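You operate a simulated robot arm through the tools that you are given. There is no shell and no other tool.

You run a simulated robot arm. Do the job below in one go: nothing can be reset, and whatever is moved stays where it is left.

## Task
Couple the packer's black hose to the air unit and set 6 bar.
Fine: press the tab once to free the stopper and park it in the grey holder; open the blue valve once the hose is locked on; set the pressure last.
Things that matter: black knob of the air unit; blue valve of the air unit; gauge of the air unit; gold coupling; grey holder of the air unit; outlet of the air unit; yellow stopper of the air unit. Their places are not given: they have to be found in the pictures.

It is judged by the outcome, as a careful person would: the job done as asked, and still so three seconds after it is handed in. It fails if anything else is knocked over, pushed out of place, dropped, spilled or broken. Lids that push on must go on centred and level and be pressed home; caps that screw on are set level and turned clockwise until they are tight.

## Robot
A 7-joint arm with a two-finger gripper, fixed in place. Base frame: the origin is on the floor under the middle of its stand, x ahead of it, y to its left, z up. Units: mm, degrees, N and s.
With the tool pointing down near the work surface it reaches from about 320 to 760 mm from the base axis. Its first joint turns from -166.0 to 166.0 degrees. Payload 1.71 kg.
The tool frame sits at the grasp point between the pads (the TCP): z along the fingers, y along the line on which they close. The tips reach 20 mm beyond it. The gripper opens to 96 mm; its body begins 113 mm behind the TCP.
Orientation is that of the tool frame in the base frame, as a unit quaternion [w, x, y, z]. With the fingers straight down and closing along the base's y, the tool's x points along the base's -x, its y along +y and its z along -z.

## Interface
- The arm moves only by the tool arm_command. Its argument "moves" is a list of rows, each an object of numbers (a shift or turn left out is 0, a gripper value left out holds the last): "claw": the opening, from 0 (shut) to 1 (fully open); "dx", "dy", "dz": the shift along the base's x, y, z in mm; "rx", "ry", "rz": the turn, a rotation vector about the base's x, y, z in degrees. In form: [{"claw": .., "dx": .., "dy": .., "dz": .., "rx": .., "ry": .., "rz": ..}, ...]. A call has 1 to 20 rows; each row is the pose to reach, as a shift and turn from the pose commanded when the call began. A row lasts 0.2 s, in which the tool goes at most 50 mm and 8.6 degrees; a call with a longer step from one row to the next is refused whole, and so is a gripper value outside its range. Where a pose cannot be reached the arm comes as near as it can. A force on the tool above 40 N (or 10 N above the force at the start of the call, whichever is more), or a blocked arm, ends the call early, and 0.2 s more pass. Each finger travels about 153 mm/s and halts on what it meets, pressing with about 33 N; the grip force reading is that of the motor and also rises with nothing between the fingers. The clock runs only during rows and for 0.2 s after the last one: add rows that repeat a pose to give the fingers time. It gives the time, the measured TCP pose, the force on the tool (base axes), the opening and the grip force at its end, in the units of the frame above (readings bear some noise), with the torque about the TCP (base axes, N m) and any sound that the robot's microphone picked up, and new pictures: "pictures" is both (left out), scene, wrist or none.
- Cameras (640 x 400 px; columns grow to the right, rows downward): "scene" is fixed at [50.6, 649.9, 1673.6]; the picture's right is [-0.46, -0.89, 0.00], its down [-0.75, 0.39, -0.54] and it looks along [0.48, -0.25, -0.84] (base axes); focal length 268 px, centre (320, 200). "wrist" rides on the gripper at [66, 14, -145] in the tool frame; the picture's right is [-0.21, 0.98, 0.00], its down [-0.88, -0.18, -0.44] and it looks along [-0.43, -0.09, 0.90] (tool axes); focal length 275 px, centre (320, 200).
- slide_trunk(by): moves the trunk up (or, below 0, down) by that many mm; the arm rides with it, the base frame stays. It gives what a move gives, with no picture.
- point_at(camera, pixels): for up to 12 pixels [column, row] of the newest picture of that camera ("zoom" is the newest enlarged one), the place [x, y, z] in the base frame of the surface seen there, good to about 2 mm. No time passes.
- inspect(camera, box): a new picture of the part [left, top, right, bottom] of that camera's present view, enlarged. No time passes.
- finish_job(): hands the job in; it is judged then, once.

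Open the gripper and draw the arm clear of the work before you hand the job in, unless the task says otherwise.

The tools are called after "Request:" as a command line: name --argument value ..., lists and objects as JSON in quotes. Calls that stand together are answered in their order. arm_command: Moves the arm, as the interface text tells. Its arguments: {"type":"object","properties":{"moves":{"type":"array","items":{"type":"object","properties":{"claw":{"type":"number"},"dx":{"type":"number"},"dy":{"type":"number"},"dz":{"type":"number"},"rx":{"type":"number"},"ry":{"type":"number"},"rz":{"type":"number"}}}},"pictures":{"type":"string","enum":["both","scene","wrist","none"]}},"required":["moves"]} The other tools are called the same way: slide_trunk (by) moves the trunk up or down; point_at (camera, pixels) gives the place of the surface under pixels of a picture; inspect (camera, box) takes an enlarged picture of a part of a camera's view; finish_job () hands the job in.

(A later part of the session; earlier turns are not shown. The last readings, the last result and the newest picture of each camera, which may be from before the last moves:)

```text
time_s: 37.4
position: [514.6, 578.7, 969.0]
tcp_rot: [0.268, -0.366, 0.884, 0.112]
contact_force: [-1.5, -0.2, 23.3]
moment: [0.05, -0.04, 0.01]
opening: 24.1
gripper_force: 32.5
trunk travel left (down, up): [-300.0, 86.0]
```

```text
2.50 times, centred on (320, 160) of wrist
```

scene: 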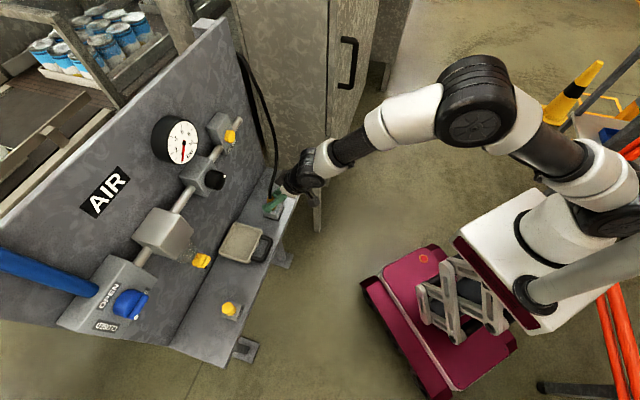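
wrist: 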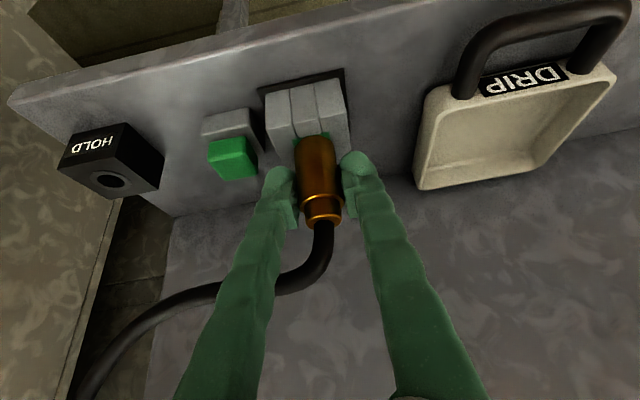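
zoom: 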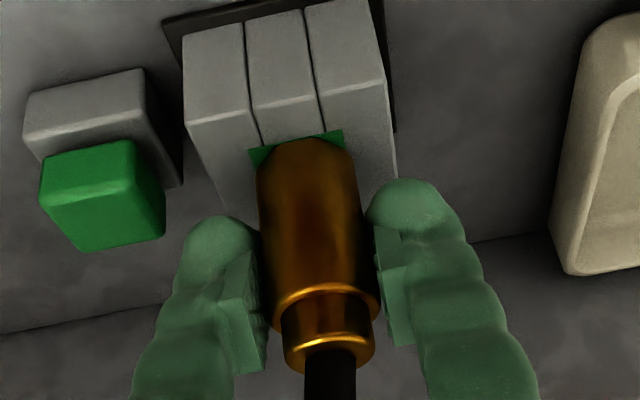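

Force is 23 N at z≈969 and no lock sound yet. I push a little further.

Request:
arm_command --moves '[{"dz": -1}, {"dz": -2}, {"dz": -3}, {"dz": -3}]' --pictures "wrist"

Request:
inspect --camera "wrist" --box '[240, 80, 400, 240]'

```text
time_s: 38.4
position: [514.5, 579.5, 963.6]
tcp_rot: [0.268, -0.365, 0.884, 0.112]
contact_force: [3.2, 5.4, 22.2]
moment: [0.21, -0.13, -0.05]
opening: 24.2
gripper_force: 33.3
trunk travel left (down, up): [-300.0, 86.0]
```

wrist: 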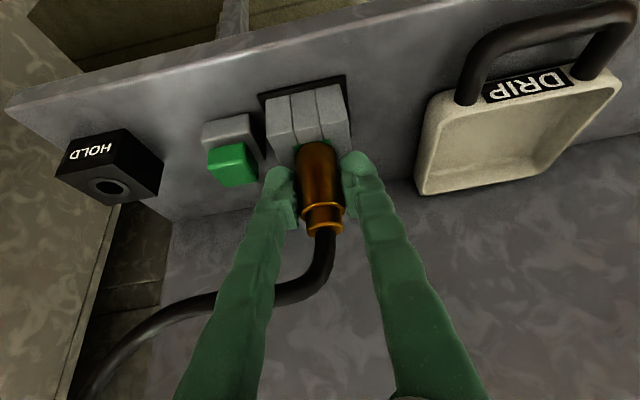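

```text
2.50 times, centred on (320, 160) of wrist
```

zoom: 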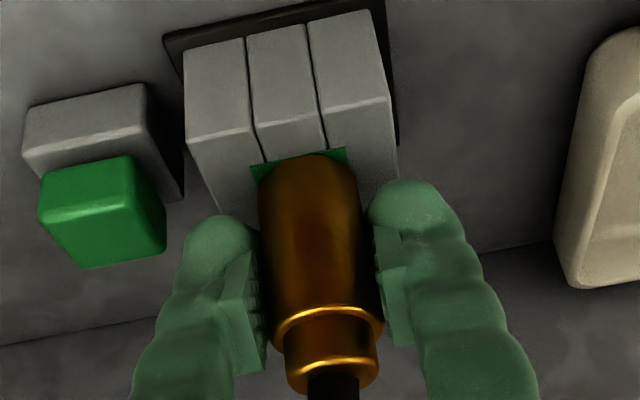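

The gripper dropped 5 mm relative to the coupling (it slid in the grip; no lock sound). I measure where the coupling actually stands.

Request:
point_at --camera "zoom" --pixels '[[330, 308], [330, 318], [330, 360], [335, 380], [310, 160], [310, 200], [265, 175], [335, 155], [220, 160], [100, 215], [300, 350]]'

Request:
inspect --camera "scene" --box '[250, 175, 310, 225]'

```text
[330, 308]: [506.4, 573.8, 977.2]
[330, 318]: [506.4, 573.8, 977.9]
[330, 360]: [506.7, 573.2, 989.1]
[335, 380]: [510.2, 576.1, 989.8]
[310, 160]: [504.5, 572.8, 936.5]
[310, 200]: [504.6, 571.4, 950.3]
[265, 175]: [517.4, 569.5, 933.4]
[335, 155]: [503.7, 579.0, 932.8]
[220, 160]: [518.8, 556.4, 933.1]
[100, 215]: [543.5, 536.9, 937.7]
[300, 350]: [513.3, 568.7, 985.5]
```

```text
8.00 times, centred on (280, 200) of scene
```

zoom: 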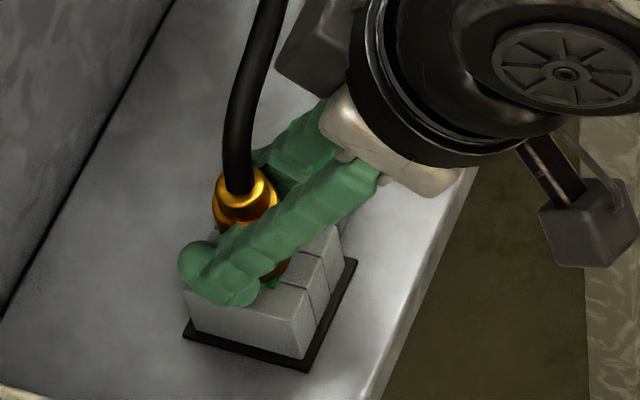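

The coupling's shoulder reads z≈977.5 and its top 989.5, i.e. its body is within about 1 mm of flush on the block. I relieve the load and open the fingers a little, to see whether it stays or springs up.

Request:
arm_command --moves '[{"dz": 2}, {"dz": 5}, {"dz": 5, "claw": 0.4}, {"dz": 5, "claw": 0.4}, {"dz": 8, "claw": 0.4}]'

Request:
inspect --camera "wrist" --box '[240, 80, 400, 240]'

```text
time_s: 39.6
position: [514.8, 579.3, 969.6]
tcp_rot: [0.265, -0.366, 0.885, 0.111]
contact_force: [0.8, -0.1, 0.7]
moment: [-0.01, 0.0, 0.04]
opening: 38.3
gripper_force: 0.0
trunk travel left (down, up): [-300.0, 86.0]
```

scene: 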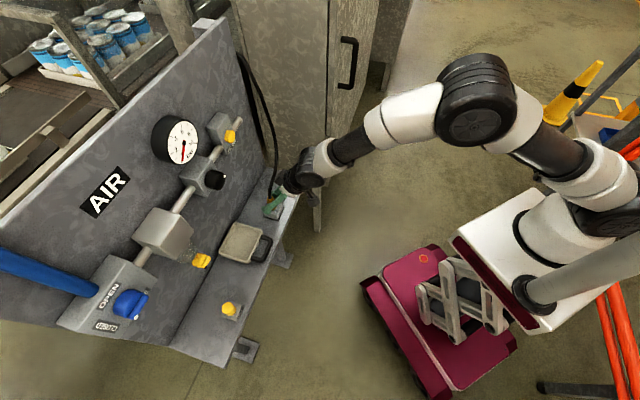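
wrist: 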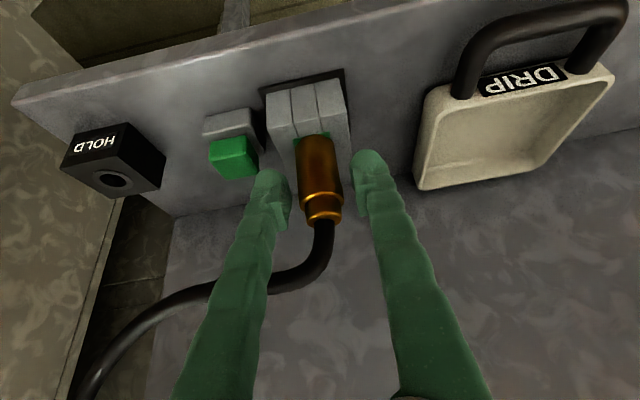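

```text
2.50 times, centred on (320, 160) of wrist
```

zoom: 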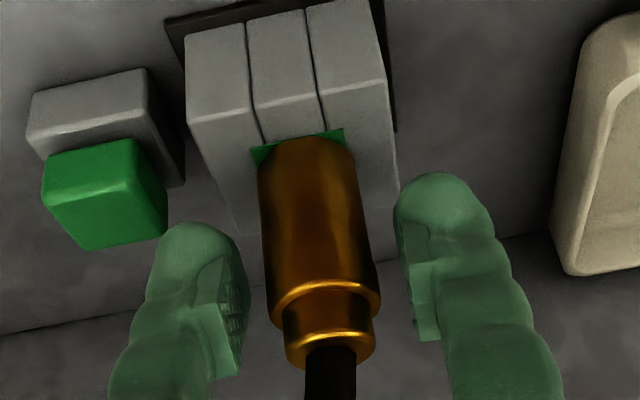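

The coupling stays standing when released. I measure its shoulder and top again.

Request:
point_at --camera "zoom" --pixels '[[328, 283], [328, 292], [330, 335], [333, 355], [308, 142], [310, 180], [318, 240], [265, 160], [345, 145], [262, 200], [362, 200]]'

```text
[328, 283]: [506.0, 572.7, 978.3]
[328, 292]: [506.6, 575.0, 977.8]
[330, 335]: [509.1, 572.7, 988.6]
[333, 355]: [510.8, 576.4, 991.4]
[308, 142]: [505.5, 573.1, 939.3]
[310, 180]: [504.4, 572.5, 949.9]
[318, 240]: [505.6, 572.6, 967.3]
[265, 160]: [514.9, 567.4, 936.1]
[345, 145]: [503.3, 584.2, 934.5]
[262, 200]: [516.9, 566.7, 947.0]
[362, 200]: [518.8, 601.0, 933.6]
```

The shoulder reads ~978 and top ~990, so it may sit up to 1 mm proud and no lock sound was heard. I raise the fingers to close on the neck just above the shoulder, so that the pad ends can push on the shoulder positively.

Request:
arm_command --moves '[{"dz": 12, "claw": 0.4}, {"dz": 27, "claw": 0.4}, {"dz": 27, "claw": 0.4}, {"dz": 27, "claw": 0}, {"dz": 27, "claw": 0}, {"dz": 27, "claw": 0}]'

Request:
inspect --camera "wrist" --box '[240, 80, 400, 240]'

Request:
inspect --camera "scene" --box '[250, 165, 310, 225]'

```text
time_s: 41.0
position: [515.3, 579.9, 998.6]
tcp_rot: [0.266, -0.366, 0.885, 0.112]
contact_force: [0.1, 4.7, 6.4]
moment: [0.21, -0.04, 0.02]
opening: 18.1
gripper_force: 32.8
trunk travel left (down, up): [-300.0, 86.0]
```

scene: 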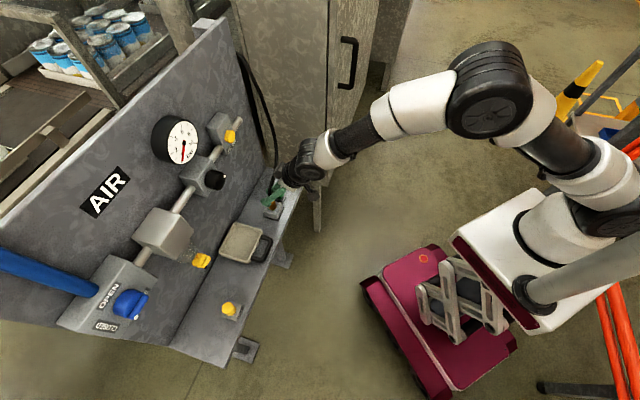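
wrist: 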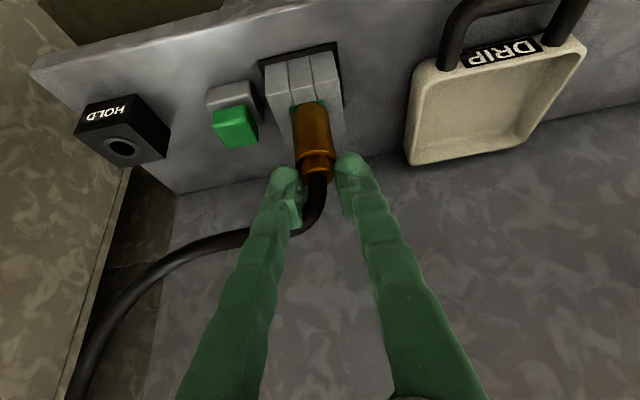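

```text
2.50 times, centred on (320, 160) of wrist
```

zoom: 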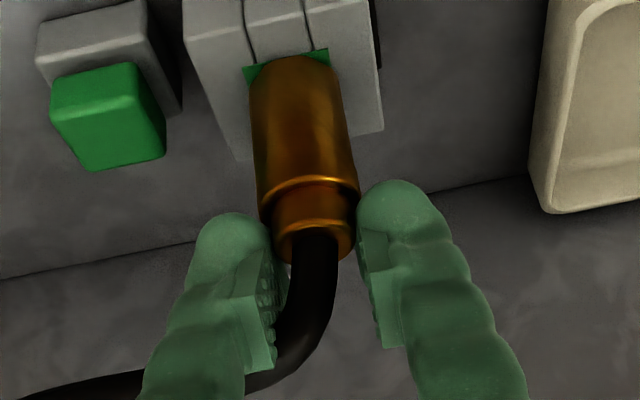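

```text
6.67 times, centred on (280, 195) of scene
```

zoom: 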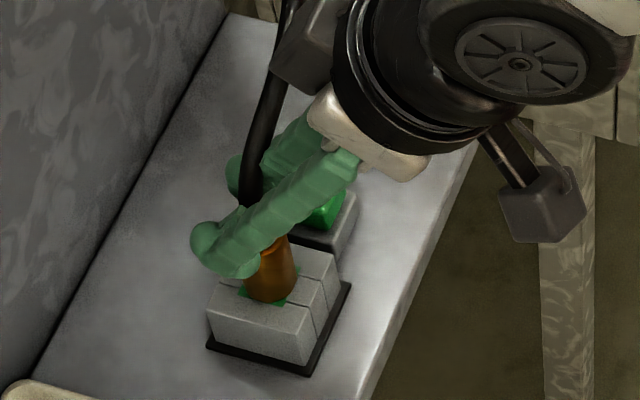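

The pads now close on the neck (18.1 mm) above the shoulder. I press straight down in small steps.

Request:
arm_command --moves '[{"dz": -2}, {"dz": -4}, {"dz": -6}, {"dz": -8}, {"dz": -8}]' --pictures "wrist"

Request:
inspect --camera "wrist" --box '[240, 80, 400, 240]'

```text
time_s: 41.9
position: [511.4, 575.8, 1001.5]
tcp_rot: [0.276, -0.363, 0.883, 0.108]
contact_force: [26.8, -5.1, -11.0]
moment: [-0.27, -0.17, 0.01]
opening: 17.9
gripper_force: 32.8
trunk travel left (down, up): [-300.0, 86.0]
stopped in row 4: the force on the tool passed its limit at 42 N (the readings are from after the stop); the commanded pose is now the measured one
```

wrist: 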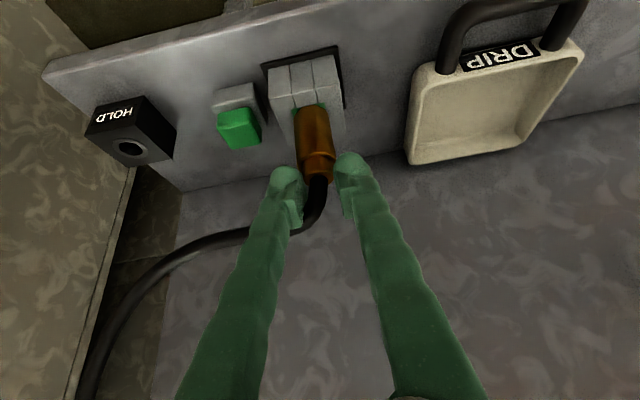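

```text
2.50 times, centred on (320, 160) of wrist
```

zoom: 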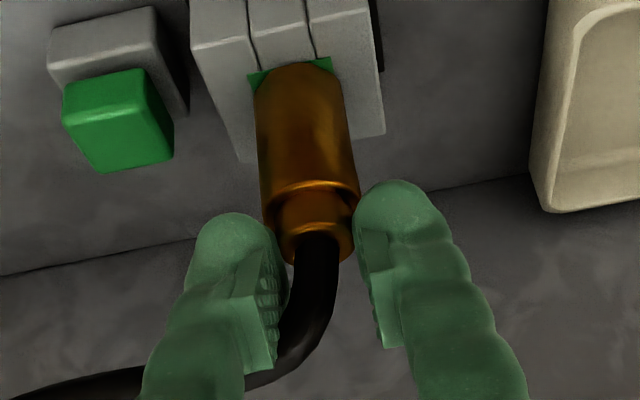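

The force limit tripped with an odd sideways load, so the pads were likely jamming on hose and ring. I open the fingers and look at the coupling's state.

Request:
arm_command --moves '[{"claw": 0.3}, {"claw": 0.5}, {"claw": 0.5}]'

Request:
inspect --camera "wrist" --box '[240, 60, 400, 220]'

```text
time_s: 42.7
position: [501.7, 580.6, 1001.9]
tcp_rot: [0.276, -0.366, 0.882, 0.111]
contact_force: [0.2, -0.4, -0.6]
moment: [0.0, 0.01, 0.01]
opening: 47.9
gripper_force: 0.0
trunk travel left (down, up): [-300.0, 86.0]
```

scene: 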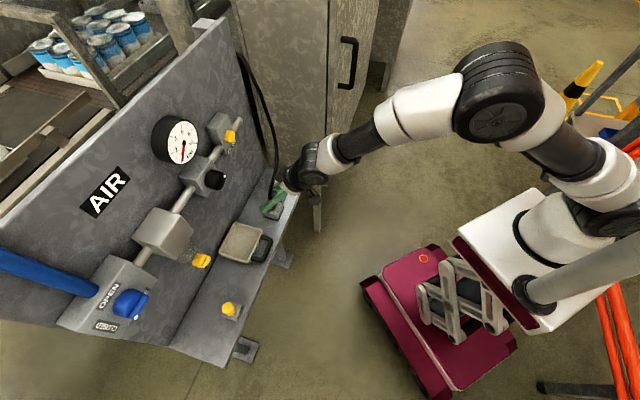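
wrist: 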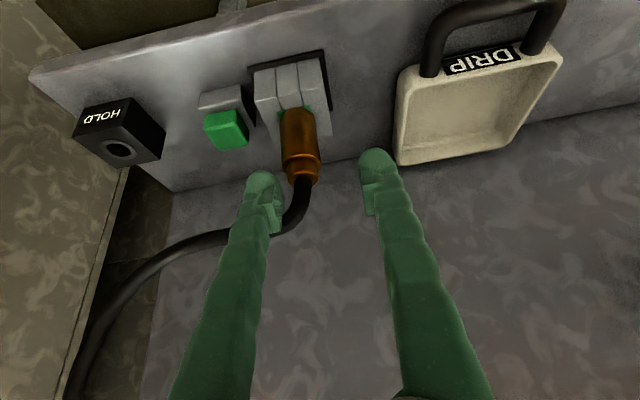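

```text
2.50 times, centred on (320, 140) of wrist
```

zoom: 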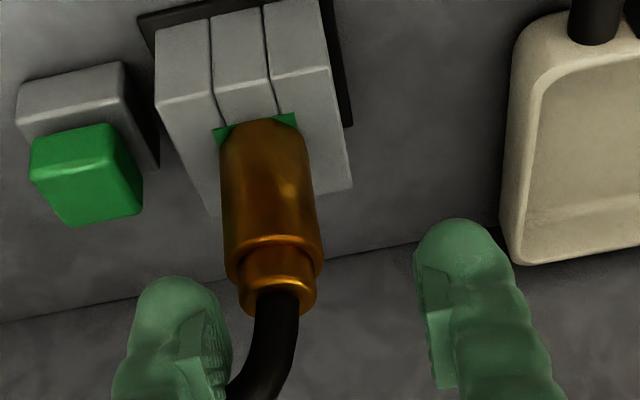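

The coupling remains in the outlet. I measure it again, top and shoulder, and check for tilt.

Request:
point_at --camera "zoom" --pixels '[[275, 243], [275, 250], [278, 280], [282, 300], [262, 125], [265, 160], [270, 200], [225, 170], [310, 170], [230, 230], [318, 230], [300, 130]]'

Request:
inspect --camera "scene" --box '[250, 175, 310, 225]'

```text
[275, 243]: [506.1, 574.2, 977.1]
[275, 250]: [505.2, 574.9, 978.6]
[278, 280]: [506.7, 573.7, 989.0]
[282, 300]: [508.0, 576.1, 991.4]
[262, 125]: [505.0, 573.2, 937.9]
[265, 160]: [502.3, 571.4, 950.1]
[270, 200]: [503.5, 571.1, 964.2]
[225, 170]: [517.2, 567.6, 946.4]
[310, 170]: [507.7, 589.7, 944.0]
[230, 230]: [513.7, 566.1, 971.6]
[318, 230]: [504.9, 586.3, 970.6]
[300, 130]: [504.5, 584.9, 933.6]
```

```text
8.00 times, centred on (280, 200) of scene
```

zoom: 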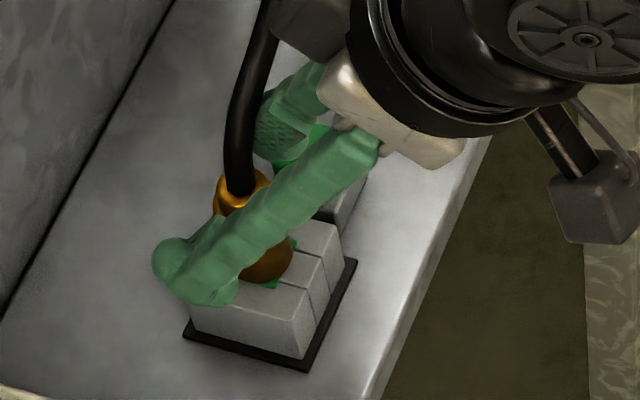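

The coupling stands ~1 mm proud at most, but I have no lock confirmation. I re-centre the gripper on its axis, level the orientation back, and go down around the body again.

Request:
arm_command --moves '[{"dx": 7, "dy": 0, "rx": -0.5, "ry": 0.5, "claw": 0.5}, {"dx": 13.4, "dy": -0.5, "rx": -0.9, "ry": 0.9, "claw": 0.5}, {"dx": 13.4, "dy": -0.5, "rx": -0.9, "ry": 0.9, "claw": 0.5}, {"dx": 13.4, "dy": -0.5, "dz": -15, "rx": -0.9, "ry": 0.9, "claw": 0.5}, {"dx": 13.4, "dy": -0.5, "dz": -30, "rx": -0.9, "ry": 0.9, "claw": 0.5}, {"dx": 13.4, "dy": -0.5, "dz": -30, "rx": -0.9, "ry": 0.9, "claw": 0.5}]'

Request:
inspect --camera "wrist" --box '[240, 80, 400, 240]'

```text
time_s: 44.1
position: [516.6, 580.6, 971.7]
tcp_rot: [0.266, -0.367, 0.885, 0.106]
contact_force: [0.4, -0.8, -0.5]
moment: [-0.01, -0.01, 0.0]
opening: 48.3
gripper_force: 0.1
trunk travel left (down, up): [-300.0, 86.0]
```

scene: 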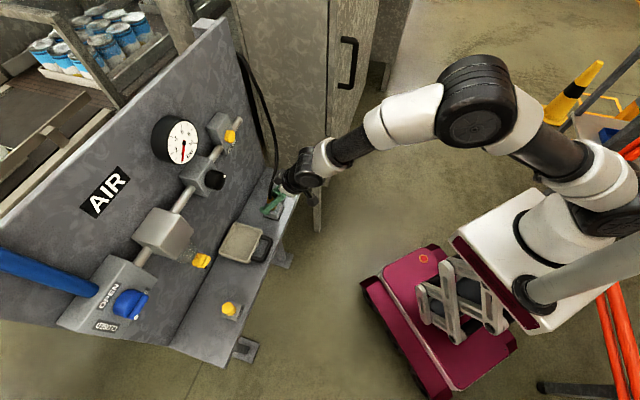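
wrist: 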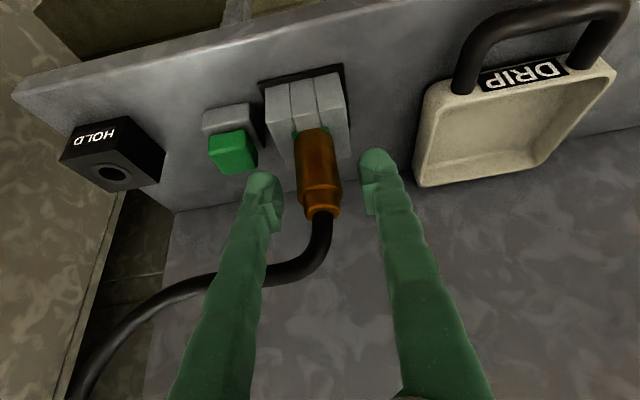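

```text
2.50 times, centred on (320, 160) of wrist
```

zoom: 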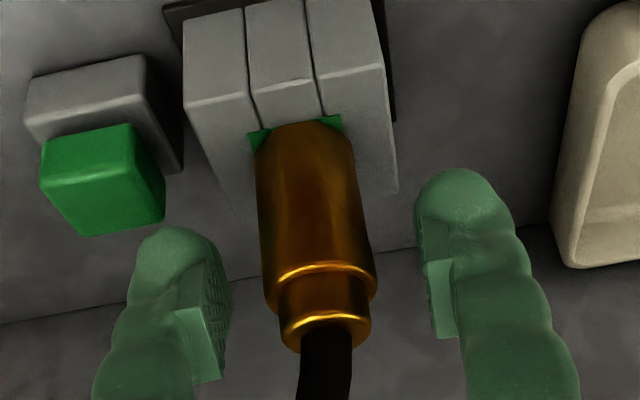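

By comparison of images, the body bottom is at about z 934.5, essentially flush. I grip the body again and make a gentle pull test to see if it is locked.

Request:
arm_command --moves '[{"claw": 0}, {"claw": 0}, {"claw": 0}, {"claw": 0}]' --pictures "wrist"

Request:
arm_command --moves '[{"dz": 1}, {"dz": 2}, {"dz": 2}]' --pictures "wrist"

Request:
inspect --camera "wrist" --box '[240, 80, 400, 240]'

```text
time_s: 45.1
position: [516.4, 580.9, 972.5]
tcp_rot: [0.266, -0.367, 0.885, 0.107]
contact_force: [1.0, 1.1, 0.0]
moment: [0.01, 0.01, 0.0]
opening: 24.1
gripper_force: 32.6
trunk travel left (down, up): [-300.0, 86.0]
```

wrist: 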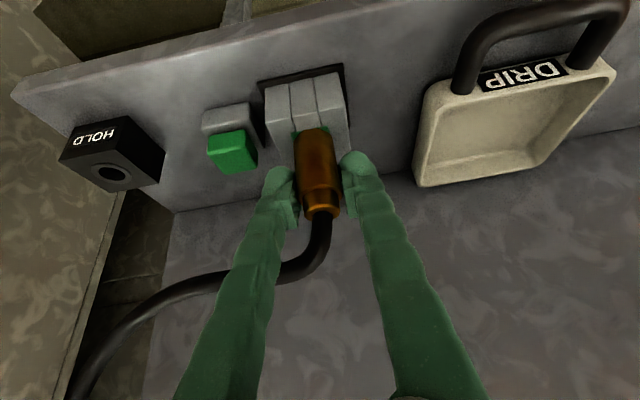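

```text
time_s: 45.9
position: [517.5, 581.5, 973.4]
tcp_rot: [0.265, -0.367, 0.885, 0.105]
contact_force: [2.2, 1.2, -11.8]
moment: [0.07, -0.06, -0.03]
opening: 24.2
gripper_force: 32.9
trunk travel left (down, up): [-300.0, 86.0]
```

wrist: 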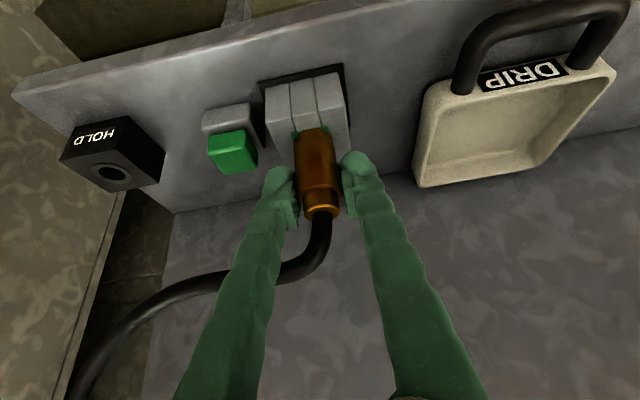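

```text
2.50 times, centred on (320, 160) of wrist
```

zoom: 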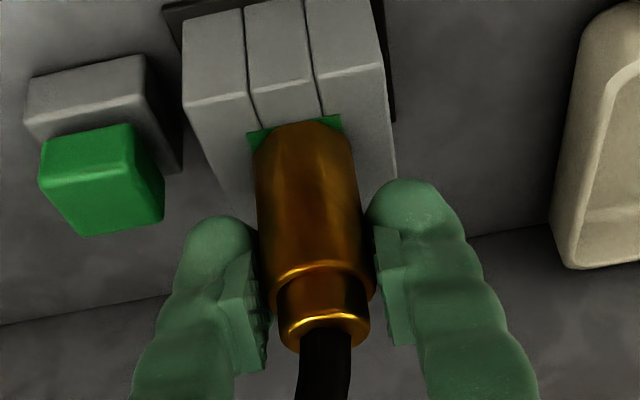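

With a 2 mm pull it resists at 12 N and barely moves, far above the ~5 N sliding force on entry. I pull a little more to be sure.

Request:
arm_command --moves '[{"dz": 1}, {"dz": 2}, {"dz": 2}]' --pictures "wrist"

Request:
inspect --camera "wrist" --box '[240, 80, 400, 240]'

```text
time_s: 46.7
position: [516.4, 580.9, 974.5]
tcp_rot: [0.264, -0.367, 0.886, 0.106]
contact_force: [-0.4, -2.3, -21.5]
moment: [-0.1, 0.13, -0.05]
opening: 23.9
gripper_force: 32.9
trunk travel left (down, up): [-300.0, 86.0]
```

wrist: 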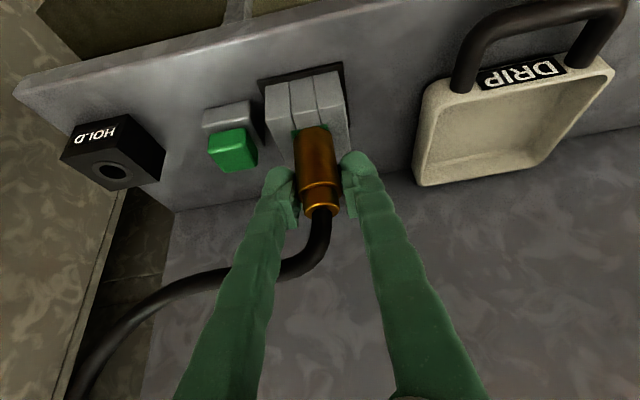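

```text
2.50 times, centred on (320, 160) of wrist
```

zoom: 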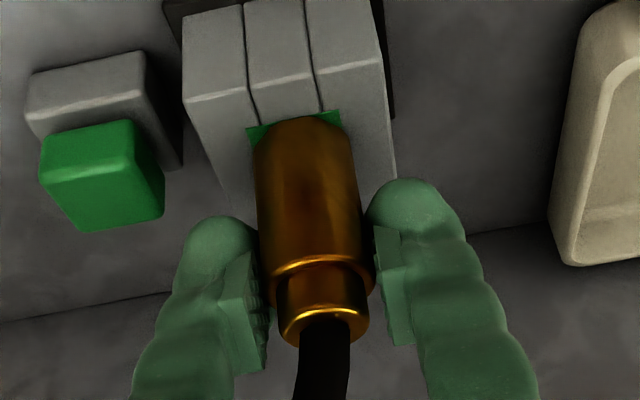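

It holds against a 21 N pull without moving (the pads only creep), and it did not spring out when released, so the coupling is locked on. I ease the load, open the fingers and back off along the finger direction, away from the hose.

Request:
arm_command --moves '[{"dz": -2}, {"dz": -3, "claw": 0.4}, {"dz": -3, "claw": 0.7}, {"dz": -3, "claw": 0.7}, {"dx": -8, "dy": -8, "dz": 14, "claw": 0.7}, {"dx": -20, "dy": -20, "dz": 40, "claw": 0.7}, {"dx": -40, "dy": -40, "dz": 80, "claw": 0.7}, {"dx": -55, "dy": -55, "dz": 110, "claw": 0.7}, {"dx": -55, "dy": -55, "dz": 110, "claw": 0.7}]'

Request:
inspect --camera "scene" --box '[230, 140, 330, 230]'

Request:
inspect --camera "wrist" --box '[220, 30, 400, 190]'

```text
time_s: 48.7
position: [460.5, 525.0, 1086.0]
tcp_rot: [0.267, -0.367, 0.885, 0.107]
contact_force: [0.6, -0.3, -0.1]
moment: [0.02, 0.0, 0.0]
opening: 67.1
gripper_force: 0.0
trunk travel left (down, up): [-300.0, 86.0]
```

scene: 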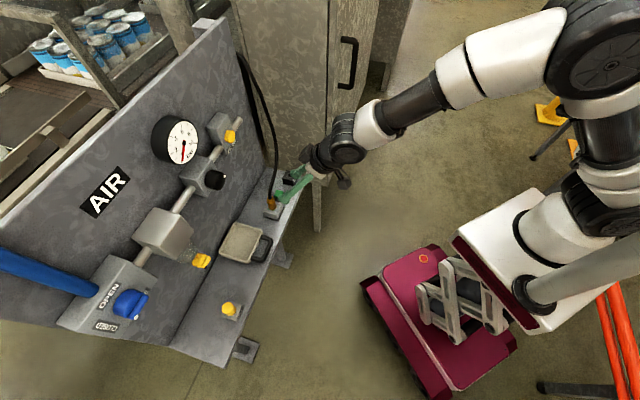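
wrist: 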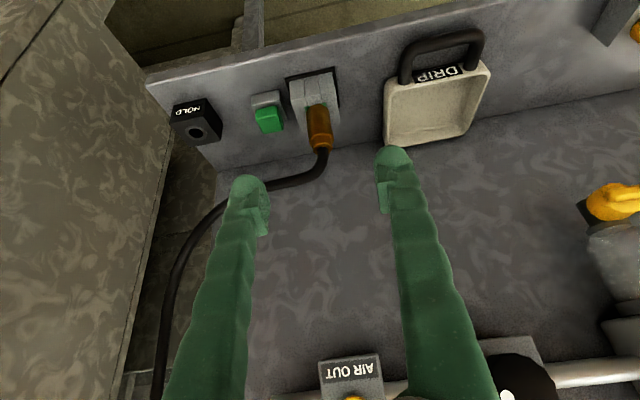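

```text
4.44 times, centred on (280, 185) of scene
```

zoom: 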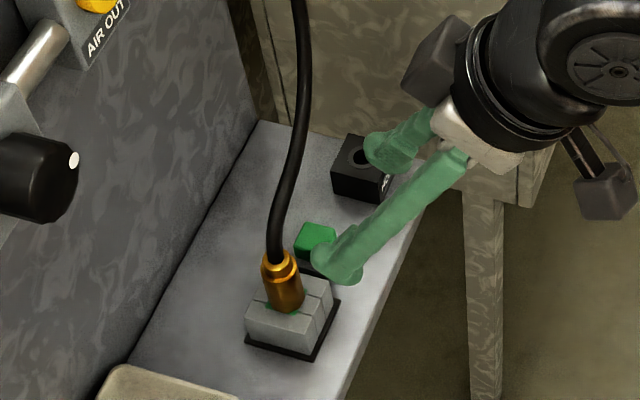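

```text
2.50 times, centred on (310, 110) of wrist
```

zoom: 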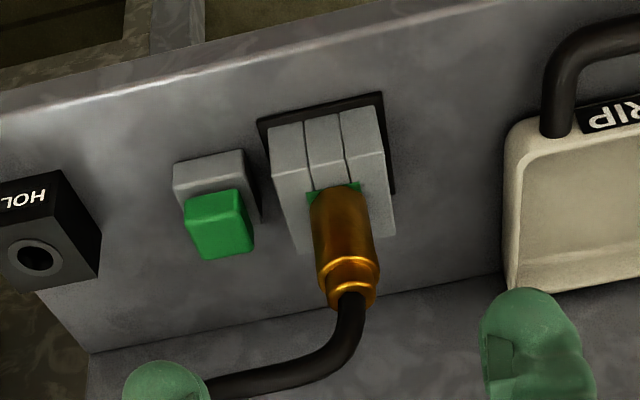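

The coupling stands on the outlet by itself. I measure its seat once more.

Request:
point_at --camera "zoom" --pixels '[[346, 262], [348, 270], [350, 290], [350, 300], [332, 193], [335, 210], [340, 235], [315, 200], [362, 195], [300, 200], [385, 200]]'

Request:
inspect --camera "wrist" --box '[285, 60, 355, 160]'

```text
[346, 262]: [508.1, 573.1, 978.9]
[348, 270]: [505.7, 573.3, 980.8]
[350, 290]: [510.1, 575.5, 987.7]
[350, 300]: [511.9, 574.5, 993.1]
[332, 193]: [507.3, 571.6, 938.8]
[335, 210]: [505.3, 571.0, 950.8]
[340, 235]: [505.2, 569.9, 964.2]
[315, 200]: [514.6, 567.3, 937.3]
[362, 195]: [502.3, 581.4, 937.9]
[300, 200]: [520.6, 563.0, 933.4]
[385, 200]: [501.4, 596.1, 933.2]
```

```text
4.00 times, centred on (320, 110) of wrist
```

zoom: 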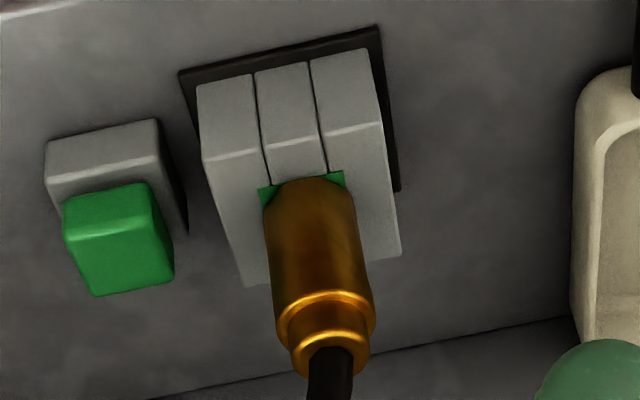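

The coupling is flush and upright. Next is the blue valve near (277,868,1206): I swing left and tilt the tool toward horizontal to bring the camera in front of it, staying about 80 mm clear of the knob and filter bowl.

Request:
arm_command --moves '[{"dx": -15, "dy": 5, "dz": 15, "rx": 3.8, "ry": -2.5, "rz": 3.2}, {"dx": -40, "dy": 30, "dz": 30, "rx": 7.7, "ry": -5.1, "rz": 6.4}, {"dx": -70, "dy": 58, "dz": 45, "rx": 11.5, "ry": -7.6, "rz": 9.6}, {"dx": -98, "dy": 86, "dz": 60, "rx": 15.3, "ry": -10.2, "rz": 12.8}, {"dx": -126, "dy": 114, "dz": 75, "rx": 19.2, "ry": -12.7, "rz": 16}, {"dx": -153, "dy": 142, "dz": 90, "rx": 23, "ry": -15.2, "rz": 19.2}, {"dx": -179.5, "dy": 170, "dz": 104, "rx": 26.85, "ry": -17.77, "rz": 22.39}, {"dx": -179.5, "dy": 170, "dz": 104, "rx": 26.85, "ry": -17.77, "rz": 22.39}]'

Request:
inspect --camera "scene" --box '[230, 140, 330, 230]'

```text
time_s: 50.5
position: [282.4, 693.1, 1192.1]
tcp_rot: [0.45, -0.47, 0.698, 0.3]
contact_force: [0.4, -0.2, 0.1]
moment: [0.01, 0.01, 0.03]
opening: 67.2
gripper_force: 0.1
trunk travel left (down, up): [-300.0, 86.0]
```

scene: 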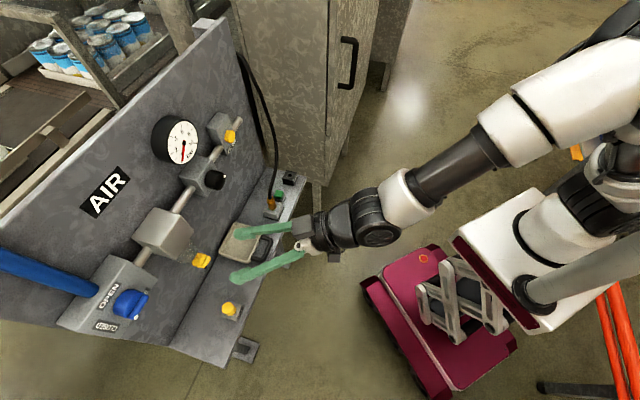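
wrist: 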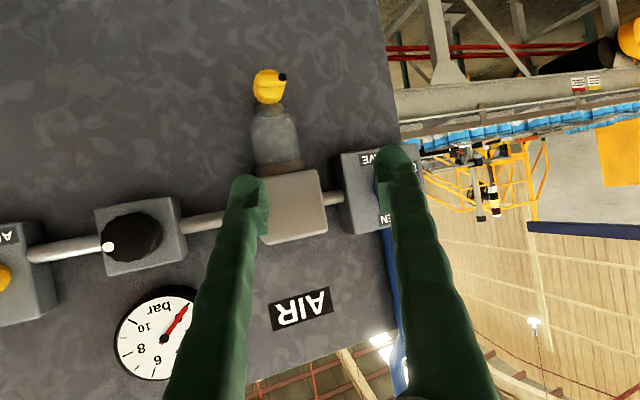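

```text
4.44 times, centred on (280, 185) of scene
```

zoom: 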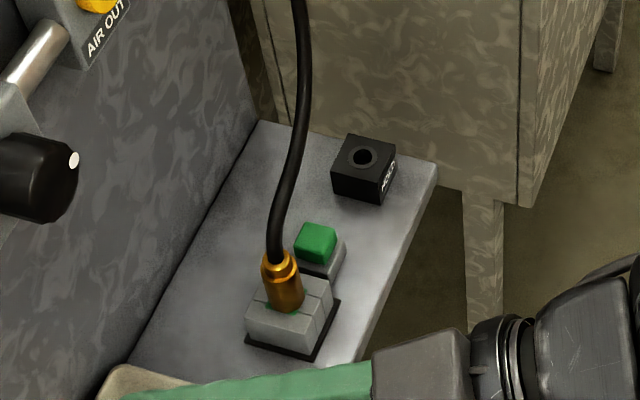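

The valve hides behind the right finger at (400,190). I close the fingers, which I need for pushing anyway, to see it.

Request:
arm_command --moves '[{"claw": 0}, {"claw": 0}, {"claw": 0}]' --pictures "wrist"

Request:
inspect --camera "wrist" --box '[320, 120, 460, 260]'

Request:
inspect --camera "scene" --box '[60, 240, 180, 345]'

```text
time_s: 51.3
position: [283.3, 694.4, 1191.2]
tcp_rot: [0.45, -0.47, 0.698, 0.299]
contact_force: [-0.3, 0.0, -0.6]
moment: [-0.01, -0.01, -0.01]
opening: 0.1
gripper_force: 29.4
trunk travel left (down, up): [-300.0, 86.0]
```

wrist: 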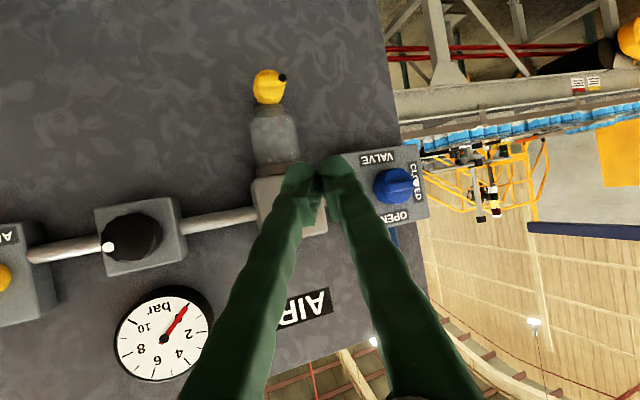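

```text
2.86 times, centred on (390, 190) of wrist
```

zoom: 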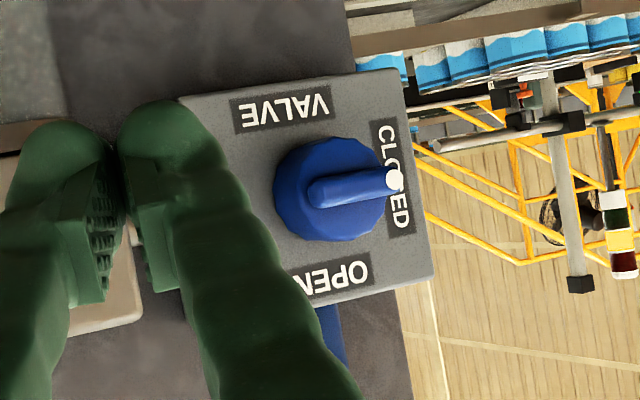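

```text
3.81 times, centred on (120, 292) of scene
```

zoom: 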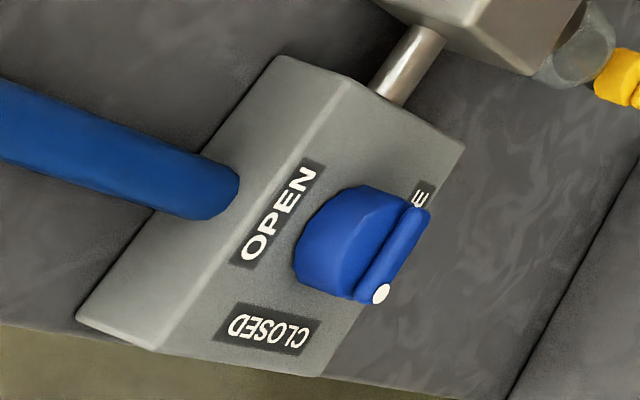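

The pointer bar points to CLOSED (world left); OPEN is at the top. I measure the disc and bar points.

Request:
inspect --camera "wrist" --box '[360, 140, 430, 230]'

Request:
point_at --camera "zoom" --pixels '[[230, 215], [320, 205], [360, 195], [310, 150], [320, 265], [265, 210], [200, 180], [250, 280], [370, 160], [365, 225], [300, 120], [420, 195]]'

```text
4.44 times, centred on (395, 185) of wrist
```

zoom: 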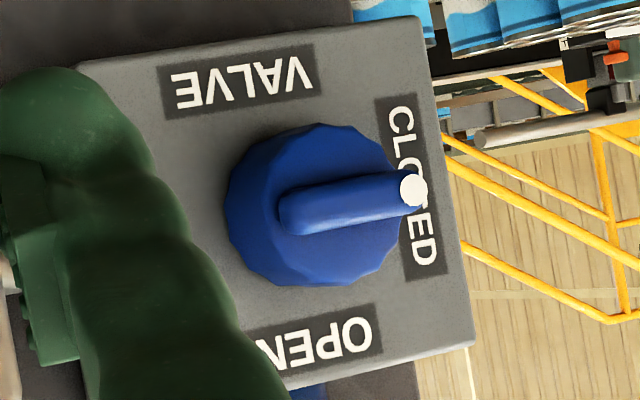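

```text
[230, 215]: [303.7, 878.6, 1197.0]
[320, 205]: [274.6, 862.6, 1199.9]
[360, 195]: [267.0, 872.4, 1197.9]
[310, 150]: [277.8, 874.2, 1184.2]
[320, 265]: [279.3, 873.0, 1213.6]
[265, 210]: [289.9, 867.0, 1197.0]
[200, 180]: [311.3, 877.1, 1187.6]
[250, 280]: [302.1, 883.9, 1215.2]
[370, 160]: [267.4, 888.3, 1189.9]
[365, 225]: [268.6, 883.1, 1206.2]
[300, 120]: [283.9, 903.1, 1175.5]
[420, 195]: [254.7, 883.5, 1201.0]
```

Disc centre ≈(t −426, z 1199), its bar is ~43 mm long, ~12 mm wide and stands ~10 mm proud of the disc face at n≈814.6. I will straddle the bar with one finger above and one below, then roll clockwise. First I roll the gripper to that orientation at a standoff.

Request:
arm_command --moves '[{"dx": -4.6, "dy": 8.6, "dz": 2, "rx": -2.175, "ry": -6.625, "rz": 1.6375, "claw": 0}, {"dx": -9.2, "dy": 17.2, "dz": 3.9, "rx": -4.35, "ry": -13.25, "rz": 3.275}, {"dx": -13.8, "dy": 25.8, "dz": 5.9, "rx": -6.525, "ry": -19.875, "rz": 4.9125}, {"dx": -18.4, "dy": 34.4, "dz": 7.8, "rx": -8.7, "ry": -26.5, "rz": 6.55}, {"dx": -23, "dy": 43, "dz": 9.8, "rx": -10.875, "ry": -33.125, "rz": 8.1875}, {"dx": -27.6, "dy": 51.6, "dz": 11.8, "rx": -13.05, "ry": -39.75, "rz": 9.825}, {"dx": -32.2, "dy": 60.2, "dz": 13.7, "rx": -15.225, "ry": -46.375, "rz": 11.4625}, {"dx": -36.8, "dy": 68.8, "dz": 15.7, "rx": -17.4, "ry": -53, "rz": 13.1}, {"dx": -41.4, "dy": 77.4, "dz": 17.6, "rx": -19.575, "ry": -59.625, "rz": 14.7375}, {"dx": -46, "dy": 86, "dz": 19.6, "rx": -21.75, "ry": -66.25, "rz": 16.375}, {"dx": -50.6, "dy": 94.6, "dz": 21.6, "rx": -23.925, "ry": -72.875, "rz": 18.0125}, {"dx": -55.2, "dy": 103.3, "dz": 23.5, "rx": -26.1, "ry": -79.5, "rz": 19.65}, {"dx": -55.2, "dy": 103.3, "dz": 23.5, "rx": -26.1, "ry": -79.5, "rz": 19.65}]'

```text
time_s: 53.4
position: [423.7, 689.6, 1234.1]
tcp_rot: [-0.613, 0.64, -0.447, 0.121]
contact_force: [0.7, -0.4, -0.8]
moment: [-0.01, 0.03, 0.03]
opening: 0.0
gripper_force: 29.8
trunk travel left (down, up): [-300.0, 86.0]
stopped in row 10: the arm was blocked; the commanded pose is now the measured one
```

scene: 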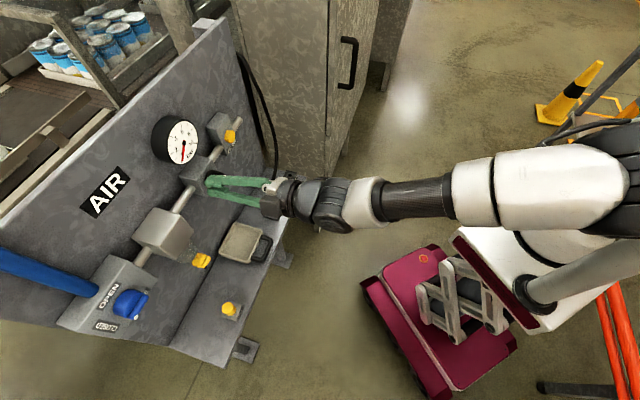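
wrist: 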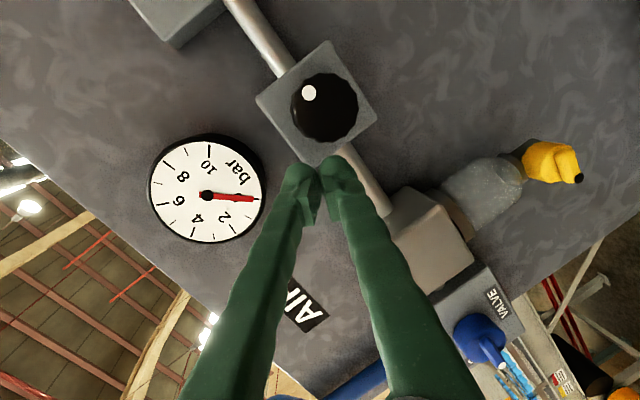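

The roll was blocked (likely a joint limit) and the arm ended off course near the knob, with no contact force. I retreat straight back from the panel first.

Request:
arm_command --moves '[{"dx": -10, "dy": -10}, {"dx": -30, "dy": -30}, {"dx": -55, "dy": -55}, {"dx": -80, "dy": -80}, {"dx": -80, "dy": -80}]'

```text
time_s: 54.4
position: [467.8, 535.6, 1229.0]
tcp_rot: [0.593, -0.589, 0.51, -0.204]
contact_force: [0.6, -0.2, 0.3]
moment: [0.02, 0.0, 0.02]
opening: 0.0
gripper_force: 28.9
trunk travel left (down, up): [-300.0, 86.0]
stopped in row 4: the arm was blocked; the commanded pose is now the measured one
```

scene: 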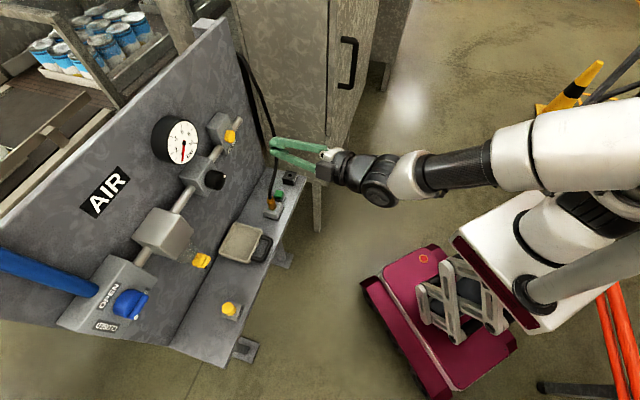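
wrist: 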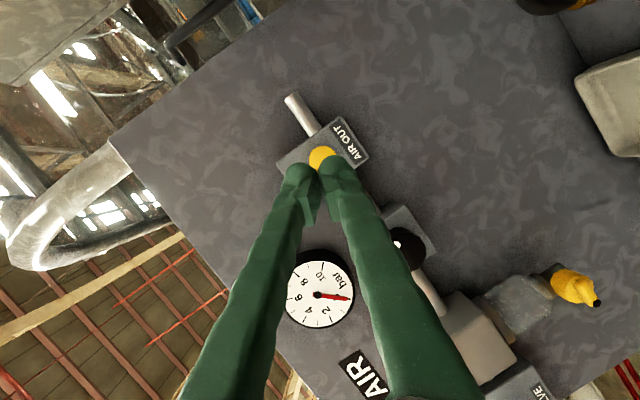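

The arm is riding a joint limit and drifting right. Before undoing the roll I check where the hose is relative to the fingertips.

Request:
point_at --camera "scene" --pixels '[[273, 190], [276, 175], [276, 160], [274, 140], [268, 115], [260, 92], [250, 72], [275, 143], [290, 160], [325, 155]]'

Request:
inspect --camera "scene" --box '[230, 50, 430, 220]'

```text
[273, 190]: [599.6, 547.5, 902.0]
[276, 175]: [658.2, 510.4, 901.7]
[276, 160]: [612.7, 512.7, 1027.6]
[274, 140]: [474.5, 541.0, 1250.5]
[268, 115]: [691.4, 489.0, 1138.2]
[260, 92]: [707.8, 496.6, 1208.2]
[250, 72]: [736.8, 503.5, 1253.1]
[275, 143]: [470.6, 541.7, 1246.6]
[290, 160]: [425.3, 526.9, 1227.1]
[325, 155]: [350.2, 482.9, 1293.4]
```

```text
2.35 times, centred on (330, 135) of scene
```

zoom: 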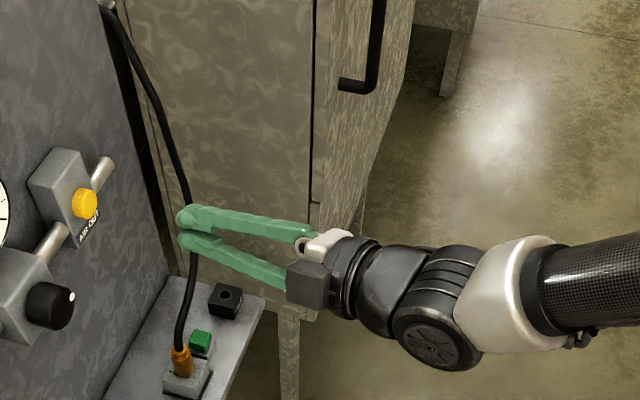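

The hose is over 100 mm away from the fingertips. I roll back (+60° about the finger axis) in place to leave the joint limit.

Request:
arm_command --moves '[{"rx": 6.3, "ry": 3.7, "rz": -1.6}, {"rx": 12.7, "ry": 7.35, "rz": -3.2}, {"rx": 19, "ry": 11, "rz": -4.8}, {"rx": 25.4, "ry": 14.7, "rz": -6.4}, {"rx": 31.7, "ry": 18.4, "rz": -8}, {"rx": 38, "ry": 22, "rz": -9.6}, {"rx": 44.4, "ry": 25.7, "rz": -11.2}, {"rx": 50.7, "ry": 29.4, "rz": -12.8}, {"rx": 50.7, "ry": 29.4, "rz": -12.8}]'

```text
time_s: 56.4
position: [435.2, 562.2, 1230.6]
tcp_rot: [0.633, -0.259, 0.718, 0.132]
contact_force: [-0.2, 0.3, 1.0]
moment: [0.0, 0.05, 0.0]
opening: 0.3
gripper_force: 29.3
trunk travel left (down, up): [-300.0, 86.0]
```

scene: 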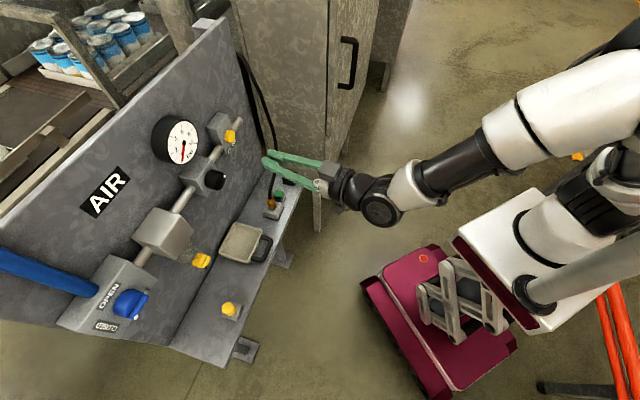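
wrist: 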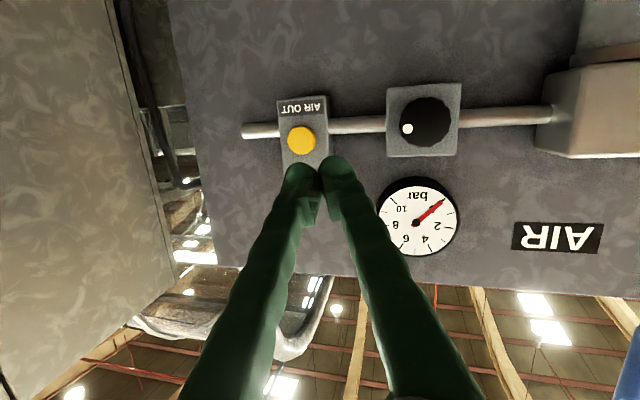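

Recovered: the arm is free again and the roll is back near level. Instead I will turn the valve by pushing the bar's right-hand (tail) end down with the closed fingertips. I travel to a standoff in front of the valve with the fingers 10° below horizontal.

Request:
arm_command --moves '[{"dx": -15, "dy": 5, "dz": 0, "rx": 0.5, "ry": 0.6, "rz": 2.7}, {"dx": -35, "dy": 30, "rx": 1, "ry": 1.2, "rz": 5.4}, {"dx": -58, "dy": 58, "rx": 1.5, "ry": 1.8, "rz": 8.1}, {"dx": -80, "dy": 85, "dz": -1, "rx": 2.1, "ry": 2.4, "rz": 10.8}, {"dx": -102, "dy": 112, "dz": -2, "rx": 2.6, "ry": 3, "rz": 13.5}, {"dx": -124, "dy": 138, "dz": -2, "rx": 3.1, "ry": 3.7, "rz": 16.2}, {"dx": -145, "dy": 164, "dz": -3, "rx": 3.6, "ry": 4.3, "rz": 18.9}, {"dx": -165, "dy": 190, "dz": -4, "rx": 4.2, "ry": 4.9, "rz": 21.6}, {"dx": -182, "dy": 215, "dz": -4, "rx": 4.7, "ry": 5.5, "rz": 24.3}, {"dx": -196, "dy": 237, "dz": -4, "rx": 5.2, "ry": 6.1, "rz": 27}, {"dx": -196, "dy": 237, "dz": -4, "rx": 5.2, "ry": 6.1, "rz": 27}]'

```text
time_s: 58.8
position: [239.4, 797.7, 1224.8]
tcp_rot: [0.557, -0.385, 0.662, 0.322]
contact_force: [-0.8, 0.3, -0.4]
moment: [0.06, 0.01, 0.03]
opening: 0.2
gripper_force: 30.2
trunk travel left (down, up): [-300.0, 86.0]
```

scene: 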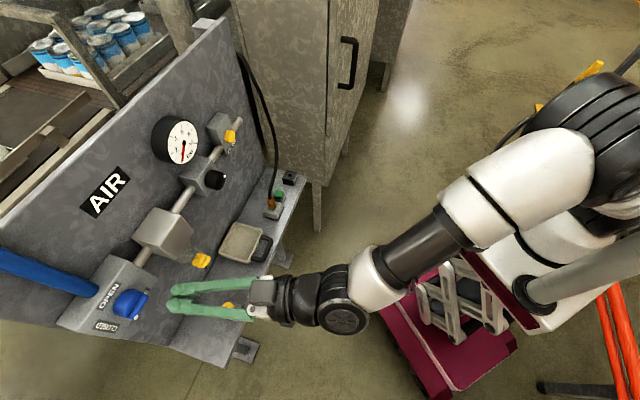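
wrist: 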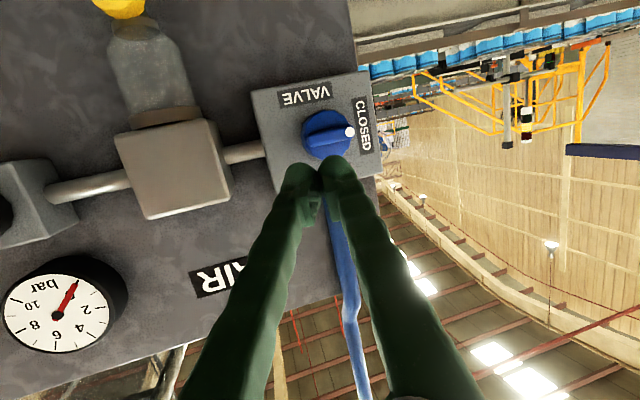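

Good tracking; the valve is at (327,133) just beyond the tips. I enlarge it and re-measure bar and disc from this closer view.

Request:
inspect --camera "wrist" --box '[270, 80, 390, 190]'

Request:
point_at --camera "zoom" --pixels '[[190, 285], [240, 280], [290, 272], [350, 265], [400, 258], [430, 255], [300, 180], [310, 370], [190, 340], [395, 200], [300, 240], [305, 300]]'

```text
3.64 times, centred on (330, 135) of wrist
```

zoom: 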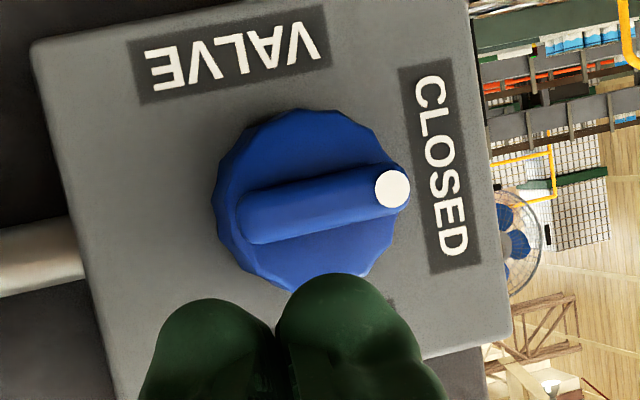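

```text
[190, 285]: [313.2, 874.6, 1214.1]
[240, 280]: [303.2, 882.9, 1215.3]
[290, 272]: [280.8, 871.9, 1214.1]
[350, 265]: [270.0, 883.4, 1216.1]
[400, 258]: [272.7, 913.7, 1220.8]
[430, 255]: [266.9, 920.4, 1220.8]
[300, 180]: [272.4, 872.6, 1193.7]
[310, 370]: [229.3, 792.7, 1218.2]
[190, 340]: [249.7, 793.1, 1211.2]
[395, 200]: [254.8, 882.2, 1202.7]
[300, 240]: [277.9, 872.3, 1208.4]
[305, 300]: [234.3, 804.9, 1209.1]
```

I query points on the bar itself in the same zoom.

Request:
point_at --camera "zoom" --pixels '[[245, 220], [270, 215], [315, 205], [360, 195], [390, 190], [308, 185], [322, 225], [300, 130], [345, 270], [230, 170], [385, 150], [315, 165]]'

```text
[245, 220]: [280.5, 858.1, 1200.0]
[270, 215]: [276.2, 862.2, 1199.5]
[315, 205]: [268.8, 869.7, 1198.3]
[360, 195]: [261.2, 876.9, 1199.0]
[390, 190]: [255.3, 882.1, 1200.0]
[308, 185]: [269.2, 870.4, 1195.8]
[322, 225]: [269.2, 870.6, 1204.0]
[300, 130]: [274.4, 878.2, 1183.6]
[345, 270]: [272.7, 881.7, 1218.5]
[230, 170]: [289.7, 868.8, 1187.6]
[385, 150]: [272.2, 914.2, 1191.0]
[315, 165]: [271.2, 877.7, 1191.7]
```

Bar centre ≈(t −426.5, z 1199.5), bar front n≈805, disc face n≈815.5. I check the fingertip's own size in this view.

Request:
point_at --camera "zoom" --pixels '[[335, 280], [320, 285], [350, 282], [300, 310], [375, 315], [340, 310], [210, 305], [225, 305], [180, 320], [210, 330], [275, 330], [400, 350]]'

```text
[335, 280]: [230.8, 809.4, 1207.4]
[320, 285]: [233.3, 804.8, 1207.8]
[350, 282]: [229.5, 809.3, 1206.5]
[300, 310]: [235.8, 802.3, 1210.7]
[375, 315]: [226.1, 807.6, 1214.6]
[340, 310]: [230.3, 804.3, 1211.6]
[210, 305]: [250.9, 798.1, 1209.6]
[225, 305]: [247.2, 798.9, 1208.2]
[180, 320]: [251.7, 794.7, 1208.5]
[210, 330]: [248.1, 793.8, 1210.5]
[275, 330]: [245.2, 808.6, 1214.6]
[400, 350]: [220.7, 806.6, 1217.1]
```

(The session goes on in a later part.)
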